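You operate a simulated robot arm through the tools that you are given. There is no shell and no other tool. Be economical: measure what you need, move in short steps, check, and stop when the job is done.

You run a simulated robot arm. Do the job below in one go: nothing can be reset, and whatever is moved stays where it is left.

JOB
Put the white bundle on the top of the desk.

The check looks at the end state, three seconds after you hand in, the way a careful person would. Anything else that was tipped, shoved, dropped, spilled or broken makes it a failure.

ROBOT AND FRAMES
A 7-joint arm with a two-finger parallel gripper, fixed in place. Base frame: the origin is at the foot of the arm, x ahead of it, y to its left, z up. Lengths are in m, angles in degrees, forces in N, time in s.
Its first joint turns from -66.0 to 66.0 degrees. Payload 2.6 kg.
The tool frame sits at the grasp point between the pads (the TCP): z along the fingers, y along the line on which they close. The tips reach 0.03 m beyond it. The gripper opens to 0.094 m. The fingers are 0.028 m wide and 0.01 m thick; the gripper's body (0.05 by 0.096 m) begins 0.055 m behind the TCP.
Orientation is told as [roll, pitch, yaw] about the base's x, y, z axes, in that order, counted from this pose: with the fingers straight down and closing along the base's y, the tool's x points along the base's -x, its y along +y and its z along -z.

CONTROLS
- The arm moves only by the tool nudge_tool. Its argument "series" is a list of rows, each a list of 2 entries, a list of its own where there are three numbers: the shift along the tool's x, y, z in m, then the turn about the tool's z in rad. In form: [[[x, y, z], yaw], ...]. A call has 1 to 10 rows; each row is the pose to reach, as a shift and turn from the pose commanded when the call began, along the tool's axes at that moment. "gripper" is the finger opening in m, from 0 to 0.094, set as the call begins (left out, the last holds). Rows are played at 5 a second. More than 0.05 m and 8.6 degrees between two rows, or a gripper value outside its range, and nothing of the call is played. Where a pose cannot be reached the arm comes as near as it can. A force on the tool above 40 N (or 10 N above the force at the start of the call, whichever is more), or a blocked arm, ends the call early, and 0.2 s more pass. The fingers move at their own pace (about 0.072 m/s each) and stop on an object; they squeeze with about 27 N. The grip force told is the motor's: it shows also when the fingers shut on nothing. Time passes only in rows, and 0.2 s behind the last, so rows that repeat a pose let the fingers close. The reply holds the time, the measured pose of the TCP, the force on the tool along the base axes, the opening and the grip force, in the units named above and with some noise.
- Cameras (640 x 400 px; columns grow to the right, rows downward): "scene" is fixed at [0.0193, 0.4174, 0.5809]; the picture's right is [-0.90, -0.43, 0.00], its down [-0.18, 0.39, -0.90] and it looks along [0.39, -0.82, -0.43] (base axes); focal length 237 px, centre (320, 200). "wrist" rides on the gripper at [-0.037, 0, -0.058] in the tool frame; the picture's right is [0.00, -1.00, 0.00], its down [0.97, 0.00, -0.24] and it looks along [0.24, 0.00, 0.97] (tool axes); focal length 218 px, centre (320, 200). There is no depth. A picture from a camera that has moved, and an enlarged one, comes with that camera's place and axes in the base frame and with its lens.
- capture(camera): a new picture of that camera. No time passes.
- close_up(camera, box): a new picture of the part [left, top, right, bottom] of that camera's present view, enlarged. No time passes.
- finish_job(): hands the job in; it is judged then, once.

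Go step by step. Nothing tells you positions but the pictures and the camera data: compare them with the known pose of the tool, close in by small moves and look again before you grip or let go. The budget is 90 turns and 42 pictures, counting those below and the enlarged ones. Unless the task says otherwise, let go and move clear before handing in, and close with one line.

The tools are called by a JSON object that holds its "fn" and its "kwargs". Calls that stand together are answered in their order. nudge_tool: Moves the arm, as the interface text tells. Its arguments: {"type":"object","properties":{"series":{"type":"array"},"gripper":{"type":"number"}},"required":["series"]} The other tools are called the same way: capture (camera) takes a picture; close_up (camera, box) takes an enlarged picture of a part of a camera's view; finish_job () hands the job in.

At the start:

```text
clock: 0.0
tool_pos: [0.2935, 0.0252, 0.4662]
orientation: [-0.1, 0.0, -0.1]
contact_force: [0.3, 0.0, -0.4]
finger_gap: 0.094
grasp_force: 0.0
```

scene: 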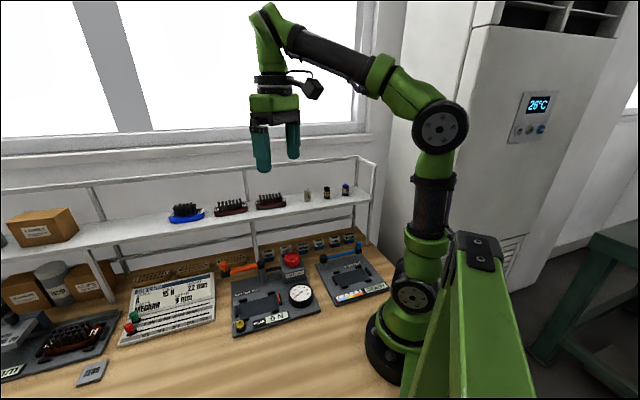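
wrist: 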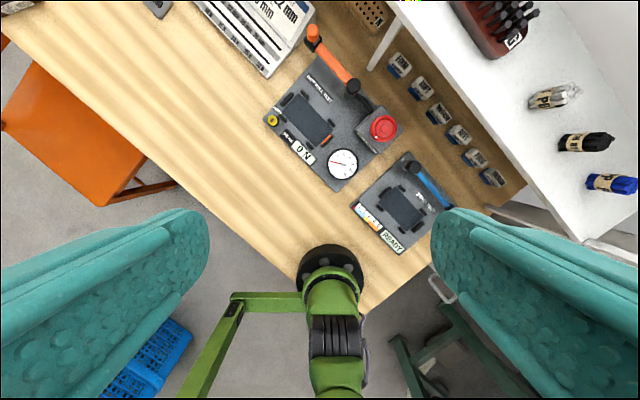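

I see a desk with test fixtures, a shelf with brushes and three small items, one of which looks whitish. I'll zoom in to find the white bundle.

{"fn": "close_up", "kwargs": {"camera": "wrist", "box": [440, 0, 640, 220]}}

{"fn": "close_up", "kwargs": {"camera": "scene", "box": [140, 150, 400, 320]}}

{"fn": "close_up", "kwargs": {"camera": "scene", "box": [0, 180, 220, 400]}}

```text
1.82 times, centred on (540, 110) of wrist
camera zoom: at [0.3309, 0.0249, 0.5223], right [0.0, -1.0, 0.0], down [-0.97, 0.0, 0.24], along [-0.24, 0.0, -0.97], focal length 397 px, centre (-80, 364)
```

zoom: 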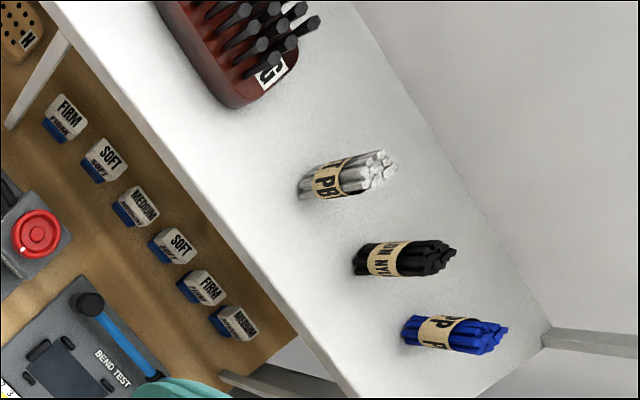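

```text
2.35 times, centred on (270, 235) of scene
camera zoom: at [0.0193, 0.4174, 0.5809], right [-0.9, -0.43, 0.0], down [-0.18, 0.39, -0.9], along [0.39, -0.82, -0.43], focal length 557 px, centre (438, 118)
```

zoom: 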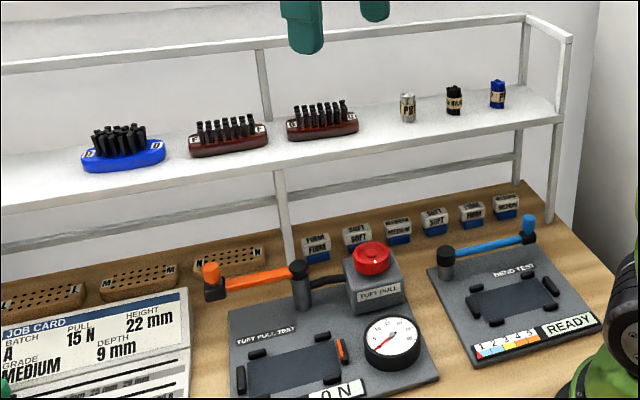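

```text
1.82 times, centred on (110, 290) of scene
camera zoom: at [0.0193, 0.4174, 0.5809], right [-0.9, -0.43, 0.0], down [-0.18, 0.39, -0.9], along [0.39, -0.82, -0.43], focal length 430 px, centre (702, 36)
```

zoom: 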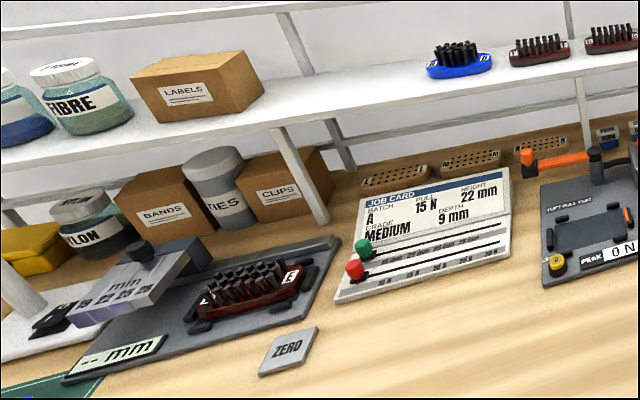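

The white bundle stands on the shelf. Two-view triangulation puts it near (0.388, -0.26), from z≈0.213 to 0.256, while the desk's wood surface is near z≈0. I'll move above it at the present height and turn so the fingers close across the shelf's depth.

{"fn": "nudge_tool", "kwargs": {"series": [[[-0.0095, -0.0285, 0], -0.0785], [[-0.019, -0.057, 0], -0.157], [[-0.0285, -0.0855, 0], -0.2355], [[-0.038, -0.114, 0], -0.314], [[-0.0475, -0.1425, 0], -0.3925], [[-0.057, -0.171, 0], -0.471], [[-0.0665, -0.1995, 0], -0.5495], [[-0.076, -0.228, 0], -0.628], [[-0.0855, -0.2565, 0], -0.7065], [[-0.0945, -0.285, 0], -0.785]]}}

{"fn": "capture", "kwargs": {"camera": "wrist"}}

```text
clock: 2.2
tool_pos: [0.3654, -0.2528, 0.4383]
orientation: [-0.1, -0.1, 45.0]
contact_force: [0.2, -0.5, 0.8]
finger_gap: 0.094
grasp_force: 0.0
out of reach, approached as far as the arm can: row 8, 9, 10
```

```text
36 pictures are left
camera wrist: at [0.3911, -0.2266, 0.4951], right [0.71, -0.71, 0.0], down [-0.69, -0.69, 0.24], along [-0.17, -0.17, -0.97], focal length 218 px, centre (320, 200)
```

wrist: 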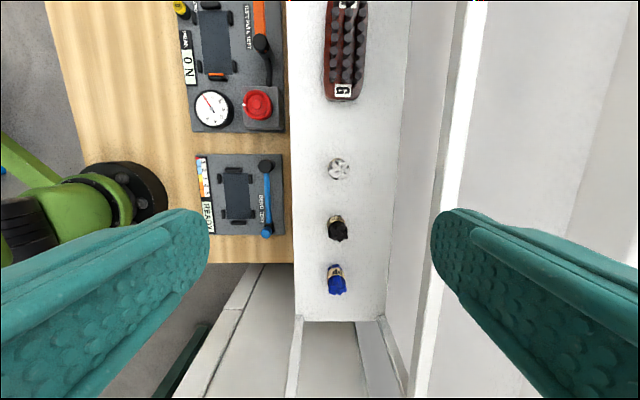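

The view confirms the bundle at about (0.389, -0.2585), with clear room for fingers on both sides. The arm was reach-limited up high, so I'll lower it slightly to see where the command reference sits.

{"fn": "nudge_tool", "kwargs": {"series": [[[0, 0, 0.03], 0], [[0, 0, 0.06], 0], [[0, 0, 0.08], 0]], "gripper": 0.06}}

```text
clock: 3.0
tool_pos: [0.3663, -0.2532, 0.3576]
orientation: [0.0, 0.0, 44.9]
contact_force: [0.0, -0.1, 0.5]
finger_gap: 0.0599
grasp_force: 0.1
```

The reference is the clamped pose. Now I'll centre over the bundle and lower to z≈0.305.

{"fn": "nudge_tool", "kwargs": {"series": [[[-0.0062, -0.01, 0], 0], [[-0.0123, -0.0198, 0], 0], [[-0.0123, -0.0198, 0.025], 0], [[-0.0123, -0.0198, 0.05], 0]]}}

{"fn": "capture", "kwargs": {"camera": "wrist"}}

{"fn": "capture", "kwargs": {"camera": "scene"}}

```text
clock: 4.0
tool_pos: [0.3886, -0.2573, 0.3074]
orientation: [0.1, -0.1, 45.0]
contact_force: [-0.4, -1.3, 0.1]
finger_gap: 0.0599
grasp_force: 0.0
```

```text
35 pictures are left
camera wrist: at [0.4143, -0.2309, 0.365], right [0.71, -0.71, 0.0], down [-0.69, -0.69, 0.24], along [-0.17, -0.17, -0.97], focal length 218 px, centre (320, 200)
```

wrist: 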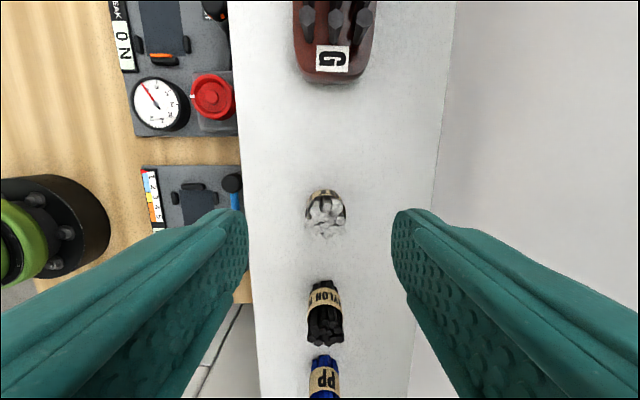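

```text
34 pictures are left
```

scene: 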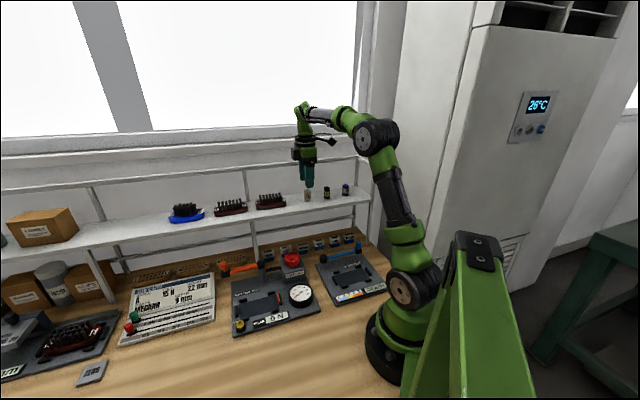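

The bundle is centred between the fingers to within a few mm. I'll descend to TCP z≈0.25, which puts the tips just above the shelf.

{"fn": "nudge_tool", "kwargs": {"series": [[[-0.002, -0.002, 0.015], 0], [[-0.002, -0.002, 0.03], 0], [[-0.002, -0.002, 0.045], 0], [[-0.002, -0.002, 0.057], 0], [[-0.002, -0.002, 0.057], 0]]}}

{"fn": "close_up", "kwargs": {"camera": "scene", "box": [250, 120, 380, 220]}}

{"fn": "capture", "kwargs": {"camera": "wrist"}}

```text
clock: 5.2
tool_pos: [0.3918, -0.2572, 0.2504]
orientation: [0.1, 0.1, 45.0]
contact_force: [-0.9, 0.3, 0.1]
finger_gap: 0.06
grasp_force: 0.1
```

```text
4.00 times, centred on (315, 170) of scene
camera zoom: at [0.0193, 0.4174, 0.5809], right [-0.9, -0.43, 0.0], down [-0.18, 0.39, -0.9], along [0.39, -0.82, -0.43], focal length 947 px, centre (340, 320)
```

zoom: 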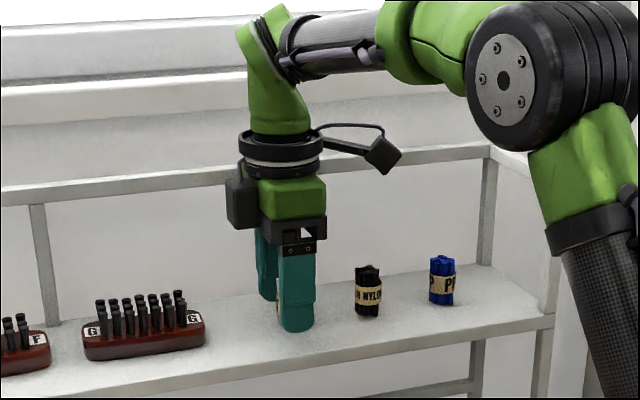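

```text
32 pictures are left
camera wrist: at [0.4174, -0.2318, 0.3079], right [0.71, -0.71, 0.0], down [-0.69, -0.69, 0.24], along [-0.17, -0.17, -0.97], focal length 218 px, centre (320, 200)
```

wrist: 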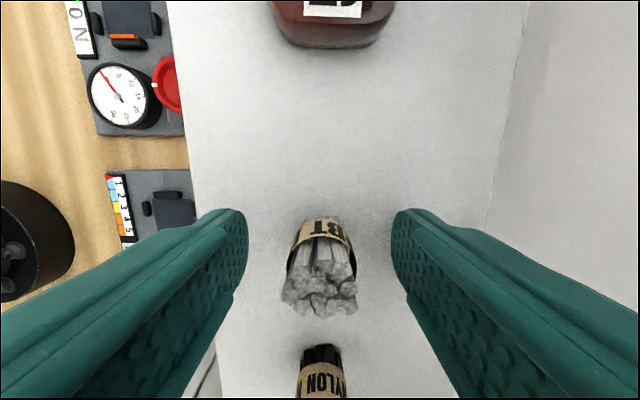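

The fingers straddle the bundle cleanly. Closing now.

{"fn": "nudge_tool", "kwargs": {"series": [[[0, 0, 0], 0], [[0, 0, 0], 0], [[0, 0, 0], 0], [[0, 0, 0], 0], [[0, 0, 0], 0]], "gripper": 0.0}}

{"fn": "capture", "kwargs": {"camera": "wrist"}}

```text
clock: 6.4
tool_pos: [0.3905, -0.2581, 0.2521]
orientation: [0.0, 0.0, 45.1]
contact_force: [-0.5, -0.1, 1.2]
finger_gap: 0.0238
grasp_force: 26.6
```

```text
31 pictures are left
camera wrist: at [0.4175, -0.2318, 0.3081], right [0.71, -0.71, 0.0], down [-0.69, -0.69, 0.24], along [-0.17, -0.17, -0.97], focal length 218 px, centre (320, 200)
```

wrist: 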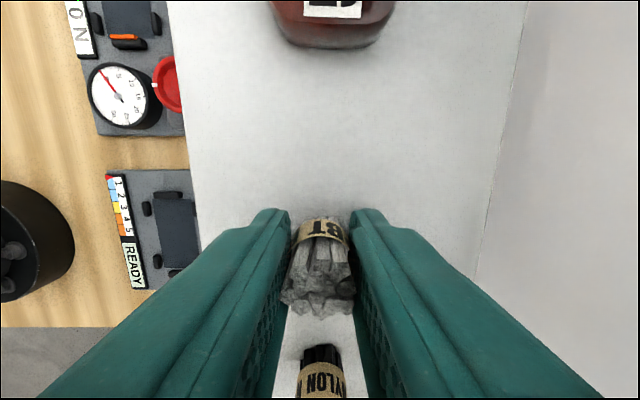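

The bundle is gripped (gap 0.024 m, 27 N). I'll lift straight up to z≈0.37.

{"fn": "nudge_tool", "kwargs": {"series": [[[0, 0, -0.02], 0], [[0, 0, -0.04], 0], [[0, 0, -0.06], 0], [[0, 0, -0.08], 0], [[0, 0, -0.1], 0], [[0, 0, -0.12], 0]]}}

{"fn": "close_up", "kwargs": {"camera": "scene", "box": [250, 90, 380, 220]}}

```text
clock: 7.8
tool_pos: [0.3923, -0.2551, 0.3708]
orientation: [0.1, 0.0, 45.0]
contact_force: [-0.5, -0.3, 0.0]
finger_gap: 0.0235
grasp_force: 26.8
```

```text
3.08 times, centred on (315, 155) of scene
camera zoom: at [0.0193, 0.4174, 0.5809], right [-0.9, -0.43, 0.0], down [-0.18, 0.39, -0.9], along [0.39, -0.82, -0.43], focal length 728 px, centre (335, 338)
```

zoom: 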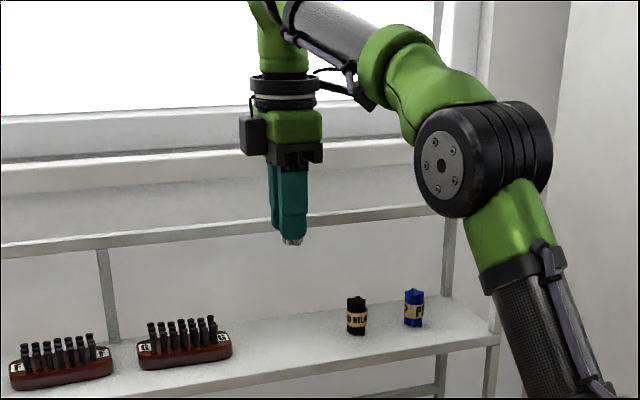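

It lifted cleanly and the neighbours are undisturbed. Next I'll carry it over to the open area of the desk, around (0.35, 0.21).

{"fn": "nudge_tool", "kwargs": {"series": [[[-0.025, 0.03, 0], 0], [[-0.05, 0.06, 0], 0], [[-0.075, 0.09, 0], 0], [[-0.1, 0.12, 0], 0], [[-0.125, 0.15, 0], 0], [[-0.15, 0.18, 0], 0]]}}

{"fn": "nudge_tool", "kwargs": {"series": [[[-0.025, 0.03, 0], 0], [[-0.05, 0.06, 0], 0], [[-0.075, 0.09, 0], 0], [[-0.1, 0.12, 0], 0], [[-0.125, 0.15, 0], 0], [[-0.149, 0.178, 0], 0]]}}

{"fn": "capture", "kwargs": {"camera": "wrist"}}

{"fn": "capture", "kwargs": {"camera": "scene"}}

```text
clock: 9.2
tool_pos: [0.3682, -0.0235, 0.3707]
orientation: [0.1, 0.0, 45.0]
contact_force: [0.4, 0.0, 0.2]
finger_gap: 0.0227
grasp_force: 27.2
```

```text
clock: 10.6
tool_pos: [0.349, 0.2048, 0.3717]
orientation: [0.0, 0.1, 44.9]
contact_force: [-0.6, 0.6, -0.2]
finger_gap: 0.0223
grasp_force: 27.1
```

```text
29 pictures are left
camera wrist: at [0.3748, 0.2317, 0.4293], right [0.71, -0.71, 0.0], down [-0.69, -0.69, 0.24], along [-0.17, -0.17, -0.97], focal length 218 px, centre (320, 200)
```

wrist: 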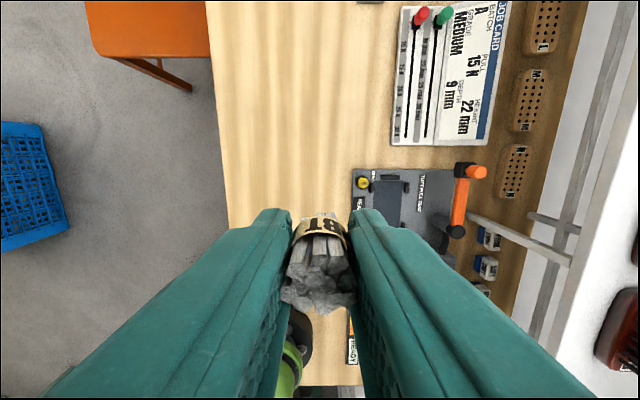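

```text
28 pictures are left
```

scene: 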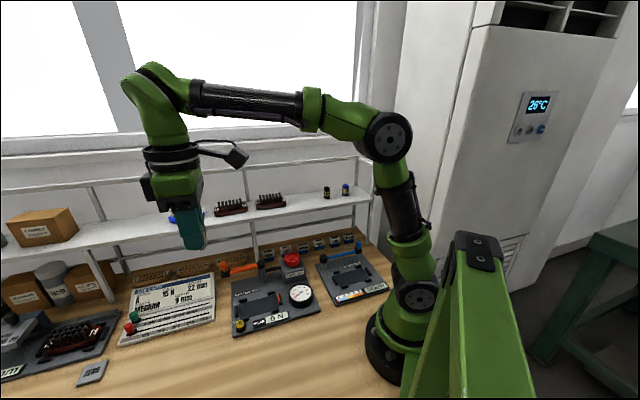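

The spot below is open wood, but the tuft board is about 6 cm to one side. I'll shift 3 cm away from it and descend partway, to z≈0.12.

{"fn": "nudge_tool", "kwargs": {"series": [[[0, 0.03, 0], 0], [[0, 0.03, 0.03], 0], [[0, 0.03, 0.06], 0], [[0, 0.03, 0.09], 0], [[0, 0.03, 0.12], 0], [[0, 0.03, 0.15], 0], [[0, 0.03, 0.18], 0], [[0, 0.03, 0.21], 0], [[0, 0.03, 0.24], 0], [[0, 0.03, 0.25], 0]]}}

{"fn": "capture", "kwargs": {"camera": "wrist"}}

{"fn": "capture", "kwargs": {"camera": "scene"}}

```text
clock: 12.8
tool_pos: [0.328, 0.2297, 0.121]
orientation: [0.0, -0.1, 44.9]
contact_force: [-0.1, 0.4, 0.5]
finger_gap: 0.0224
grasp_force: 27.4
```

```text
27 pictures are left
camera wrist: at [0.3545, 0.256, 0.1781], right [0.71, -0.71, 0.0], down [-0.69, -0.69, 0.24], along [-0.17, -0.17, -0.97], focal length 218 px, centre (320, 200)
```

wrist: 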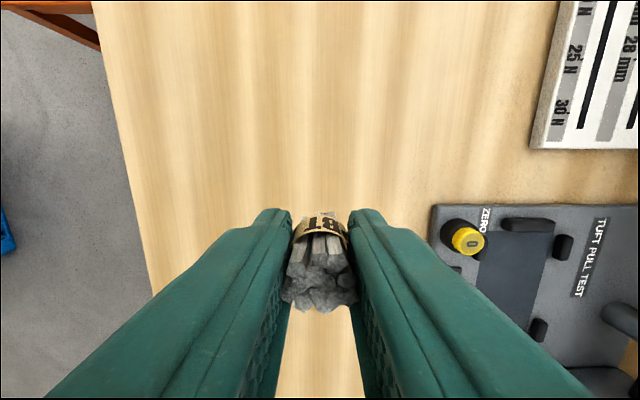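

```text
26 pictures are left
```

scene: 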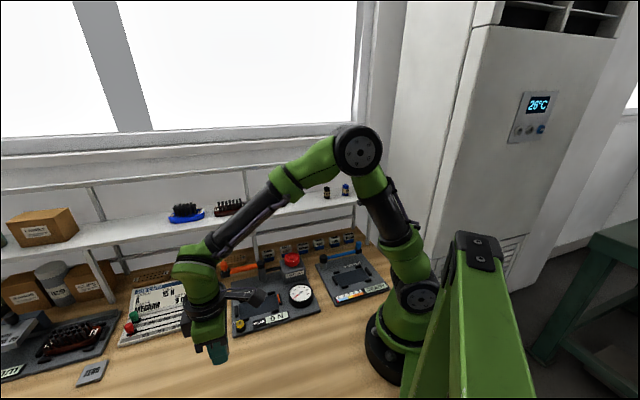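

All clear around the spot. I'll descend to z≈0.05, then look before creeping down.

{"fn": "nudge_tool", "kwargs": {"series": [[[0, 0, 0.02], 0], [[0, 0, 0.04], 0], [[0, 0, 0.055], 0], [[0, 0, 0.07], 0], [[0, 0, 0.07], 0]]}}

{"fn": "close_up", "kwargs": {"camera": "scene", "box": [150, 300, 310, 400]}}

{"fn": "capture", "kwargs": {"camera": "wrist"}}

```text
clock: 14.0
tool_pos: [0.3276, 0.2285, 0.0518]
orientation: [0.0, 0.0, 45.0]
contact_force: [0.0, 0.5, -0.6]
finger_gap: 0.0219
grasp_force: 26.9
```

```text
4.00 times, centred on (230, 350) of scene
camera zoom: at [0.0193, 0.4174, 0.5809], right [-0.9, -0.43, 0.0], down [-0.18, 0.39, -0.9], along [0.39, -0.82, -0.43], focal length 947 px, centre (680, -400)
```

zoom: 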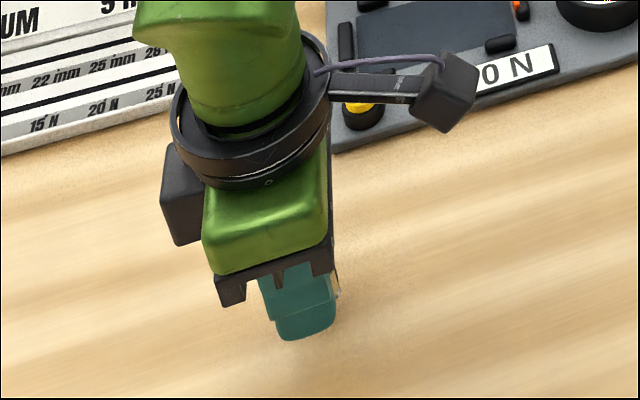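

```text
24 pictures are left
camera wrist: at [0.3542, 0.2552, 0.1093], right [0.71, -0.71, 0.0], down [-0.69, -0.69, 0.24], along [-0.17, -0.17, -0.97], focal length 218 px, centre (320, 200)
```

wrist: 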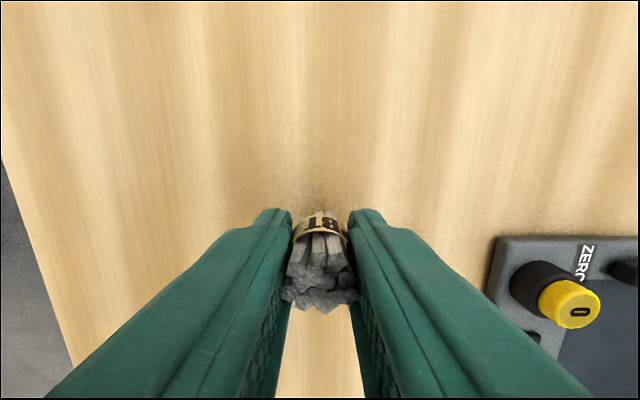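

Still a bit above the surface. Creeping down while watching the force.

{"fn": "nudge_tool", "kwargs": {"series": [[[0, 0, 0.003], 0], [[0, 0, 0.006], 0], [[0, 0, 0.009], 0], [[0, 0, 0.009], 0]]}}

```text
clock: 15.0
tool_pos: [0.3293, 0.2285, 0.0427]
orientation: [0.0, 0.0, 44.9]
contact_force: [0.6, -0.2, 1.0]
finger_gap: 0.0223
grasp_force: 27.4
```

{"fn": "nudge_tool", "kwargs": {"series": [[[0, 0, 0.002], 0], [[0, 0, 0.004], 0], [[0, 0, 0.004], 0]]}}

```text
clock: 15.8
tool_pos: [0.3292, 0.2297, 0.0409]
orientation: [0.0, -0.2, 45.0]
contact_force: [-2.1, -3.2, 21.3]
finger_gap: 0.0223
grasp_force: 27.2
```

The force rose to 21 N at z≈0.041, so the bundle is on the desk. I'll back off slightly to relieve the load and check.

{"fn": "nudge_tool", "kwargs": {"series": [[[0, 0, -0.001], 0], [[0, 0, -0.002], 0], [[0, 0, -0.002], 0]]}}

{"fn": "capture", "kwargs": {"camera": "wrist"}}

```text
clock: 16.6
tool_pos: [0.329, 0.2292, 0.0401]
orientation: [0.1, 0.1, 45.0]
contact_force: [0.2, -0.2, -0.1]
finger_gap: 0.0221
grasp_force: 26.8
```

```text
23 pictures are left
camera wrist: at [0.3538, 0.2552, 0.0971], right [0.71, -0.71, 0.0], down [-0.69, -0.69, 0.24], along [-0.17, -0.17, -0.97], focal length 218 px, centre (320, 200)
```

wrist: 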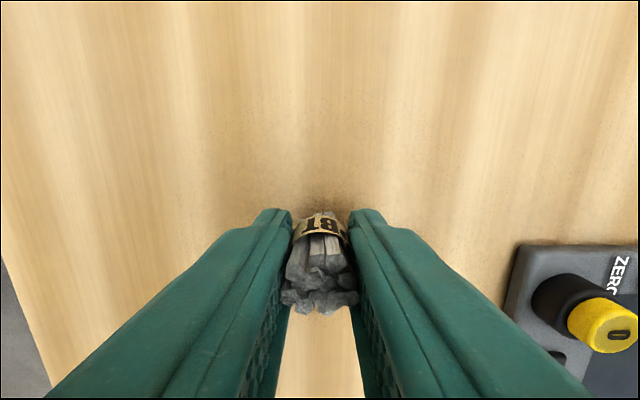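

The load is gone and the bundle is upright, within about a millimetre of the surface. I'll settle 0.7 mm, then open gently.

{"fn": "nudge_tool", "kwargs": {"series": [[[0, 0, 0.0007], 0], [[0, 0, 0.0007], 0]]}}

{"fn": "nudge_tool", "kwargs": {"series": [[[0, 0, 0], 0], [[0, 0, 0], 0], [[0, 0, 0], 0], [[0, 0, 0], 0]], "gripper": 0.055}}

{"fn": "capture", "kwargs": {"camera": "wrist"}}

```text
clock: 17.2
tool_pos: [0.3289, 0.2291, 0.0398]
orientation: [0.0, 0.0, 45.0]
contact_force: [-1.8, -0.5, 5.0]
finger_gap: 0.0223
grasp_force: 27.5
```

```text
clock: 18.2
tool_pos: [0.3294, 0.2302, 0.0405]
orientation: [0.0, 0.0, 45.0]
contact_force: [0.3, 0.2, -0.1]
finger_gap: 0.0552
grasp_force: 0.0
```

```text
22 pictures are left
camera wrist: at [0.3544, 0.2552, 0.097], right [0.71, -0.71, 0.0], down [-0.69, -0.69, 0.24], along [-0.17, -0.17, -0.97], focal length 218 px, centre (320, 200)
```

wrist: 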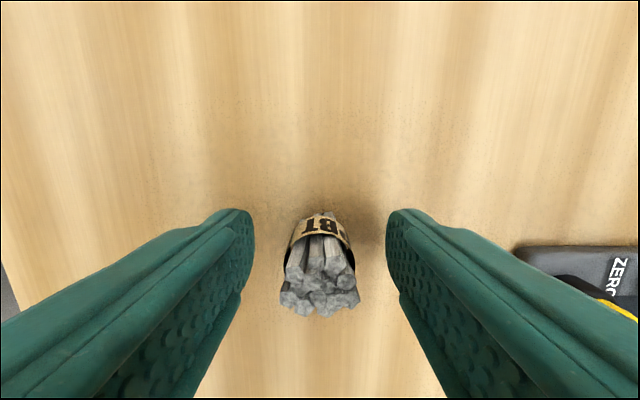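

The bundle stands free and upright between the open fingers. Retreating straight up.

{"fn": "nudge_tool", "kwargs": {"series": [[[0, 0, -0.015], 0], [[0, 0, -0.03], 0], [[0, 0, -0.06], 0], [[0, 0, -0.09], 0], [[0, 0, -0.12], 0], [[0, 0, -0.15], 0], [[0, 0, -0.18], 0], [[0, 0, -0.21], 0], [[0, 0, -0.25], 0]]}}

{"fn": "capture", "kwargs": {"camera": "wrist"}}

{"fn": "capture", "kwargs": {"camera": "scene"}}

```text
clock: 20.2
tool_pos: [0.329, 0.2299, 0.2908]
orientation: [0.0, 0.0, 44.9]
contact_force: [-0.3, -0.4, 0.5]
finger_gap: 0.0551
grasp_force: 0.1
```

```text
21 pictures are left
camera wrist: at [0.355, 0.2557, 0.3471], right [0.71, -0.71, 0.0], down [-0.69, -0.69, 0.24], along [-0.17, -0.17, -0.97], focal length 218 px, centre (320, 200)
```

wrist: 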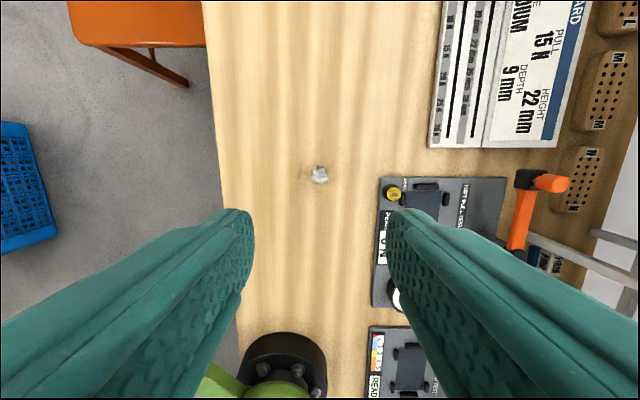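

```text
20 pictures are left
```

scene: 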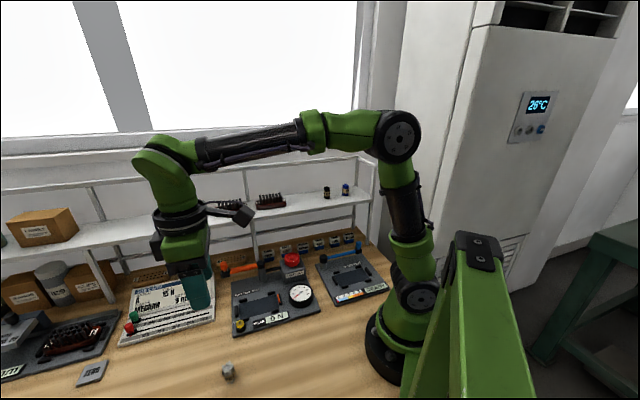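

The white bundle stands upright on the bare desk, the gripper is clear, and the other items look undisturbed. I'm handing in.

{"fn": "finish_job", "kwargs": {}}

```text
The job is handed in.
```

The white bundle now stands upright on the open top of the desk, nothing else appears to have moved in the last pictures, and the job is handed in.
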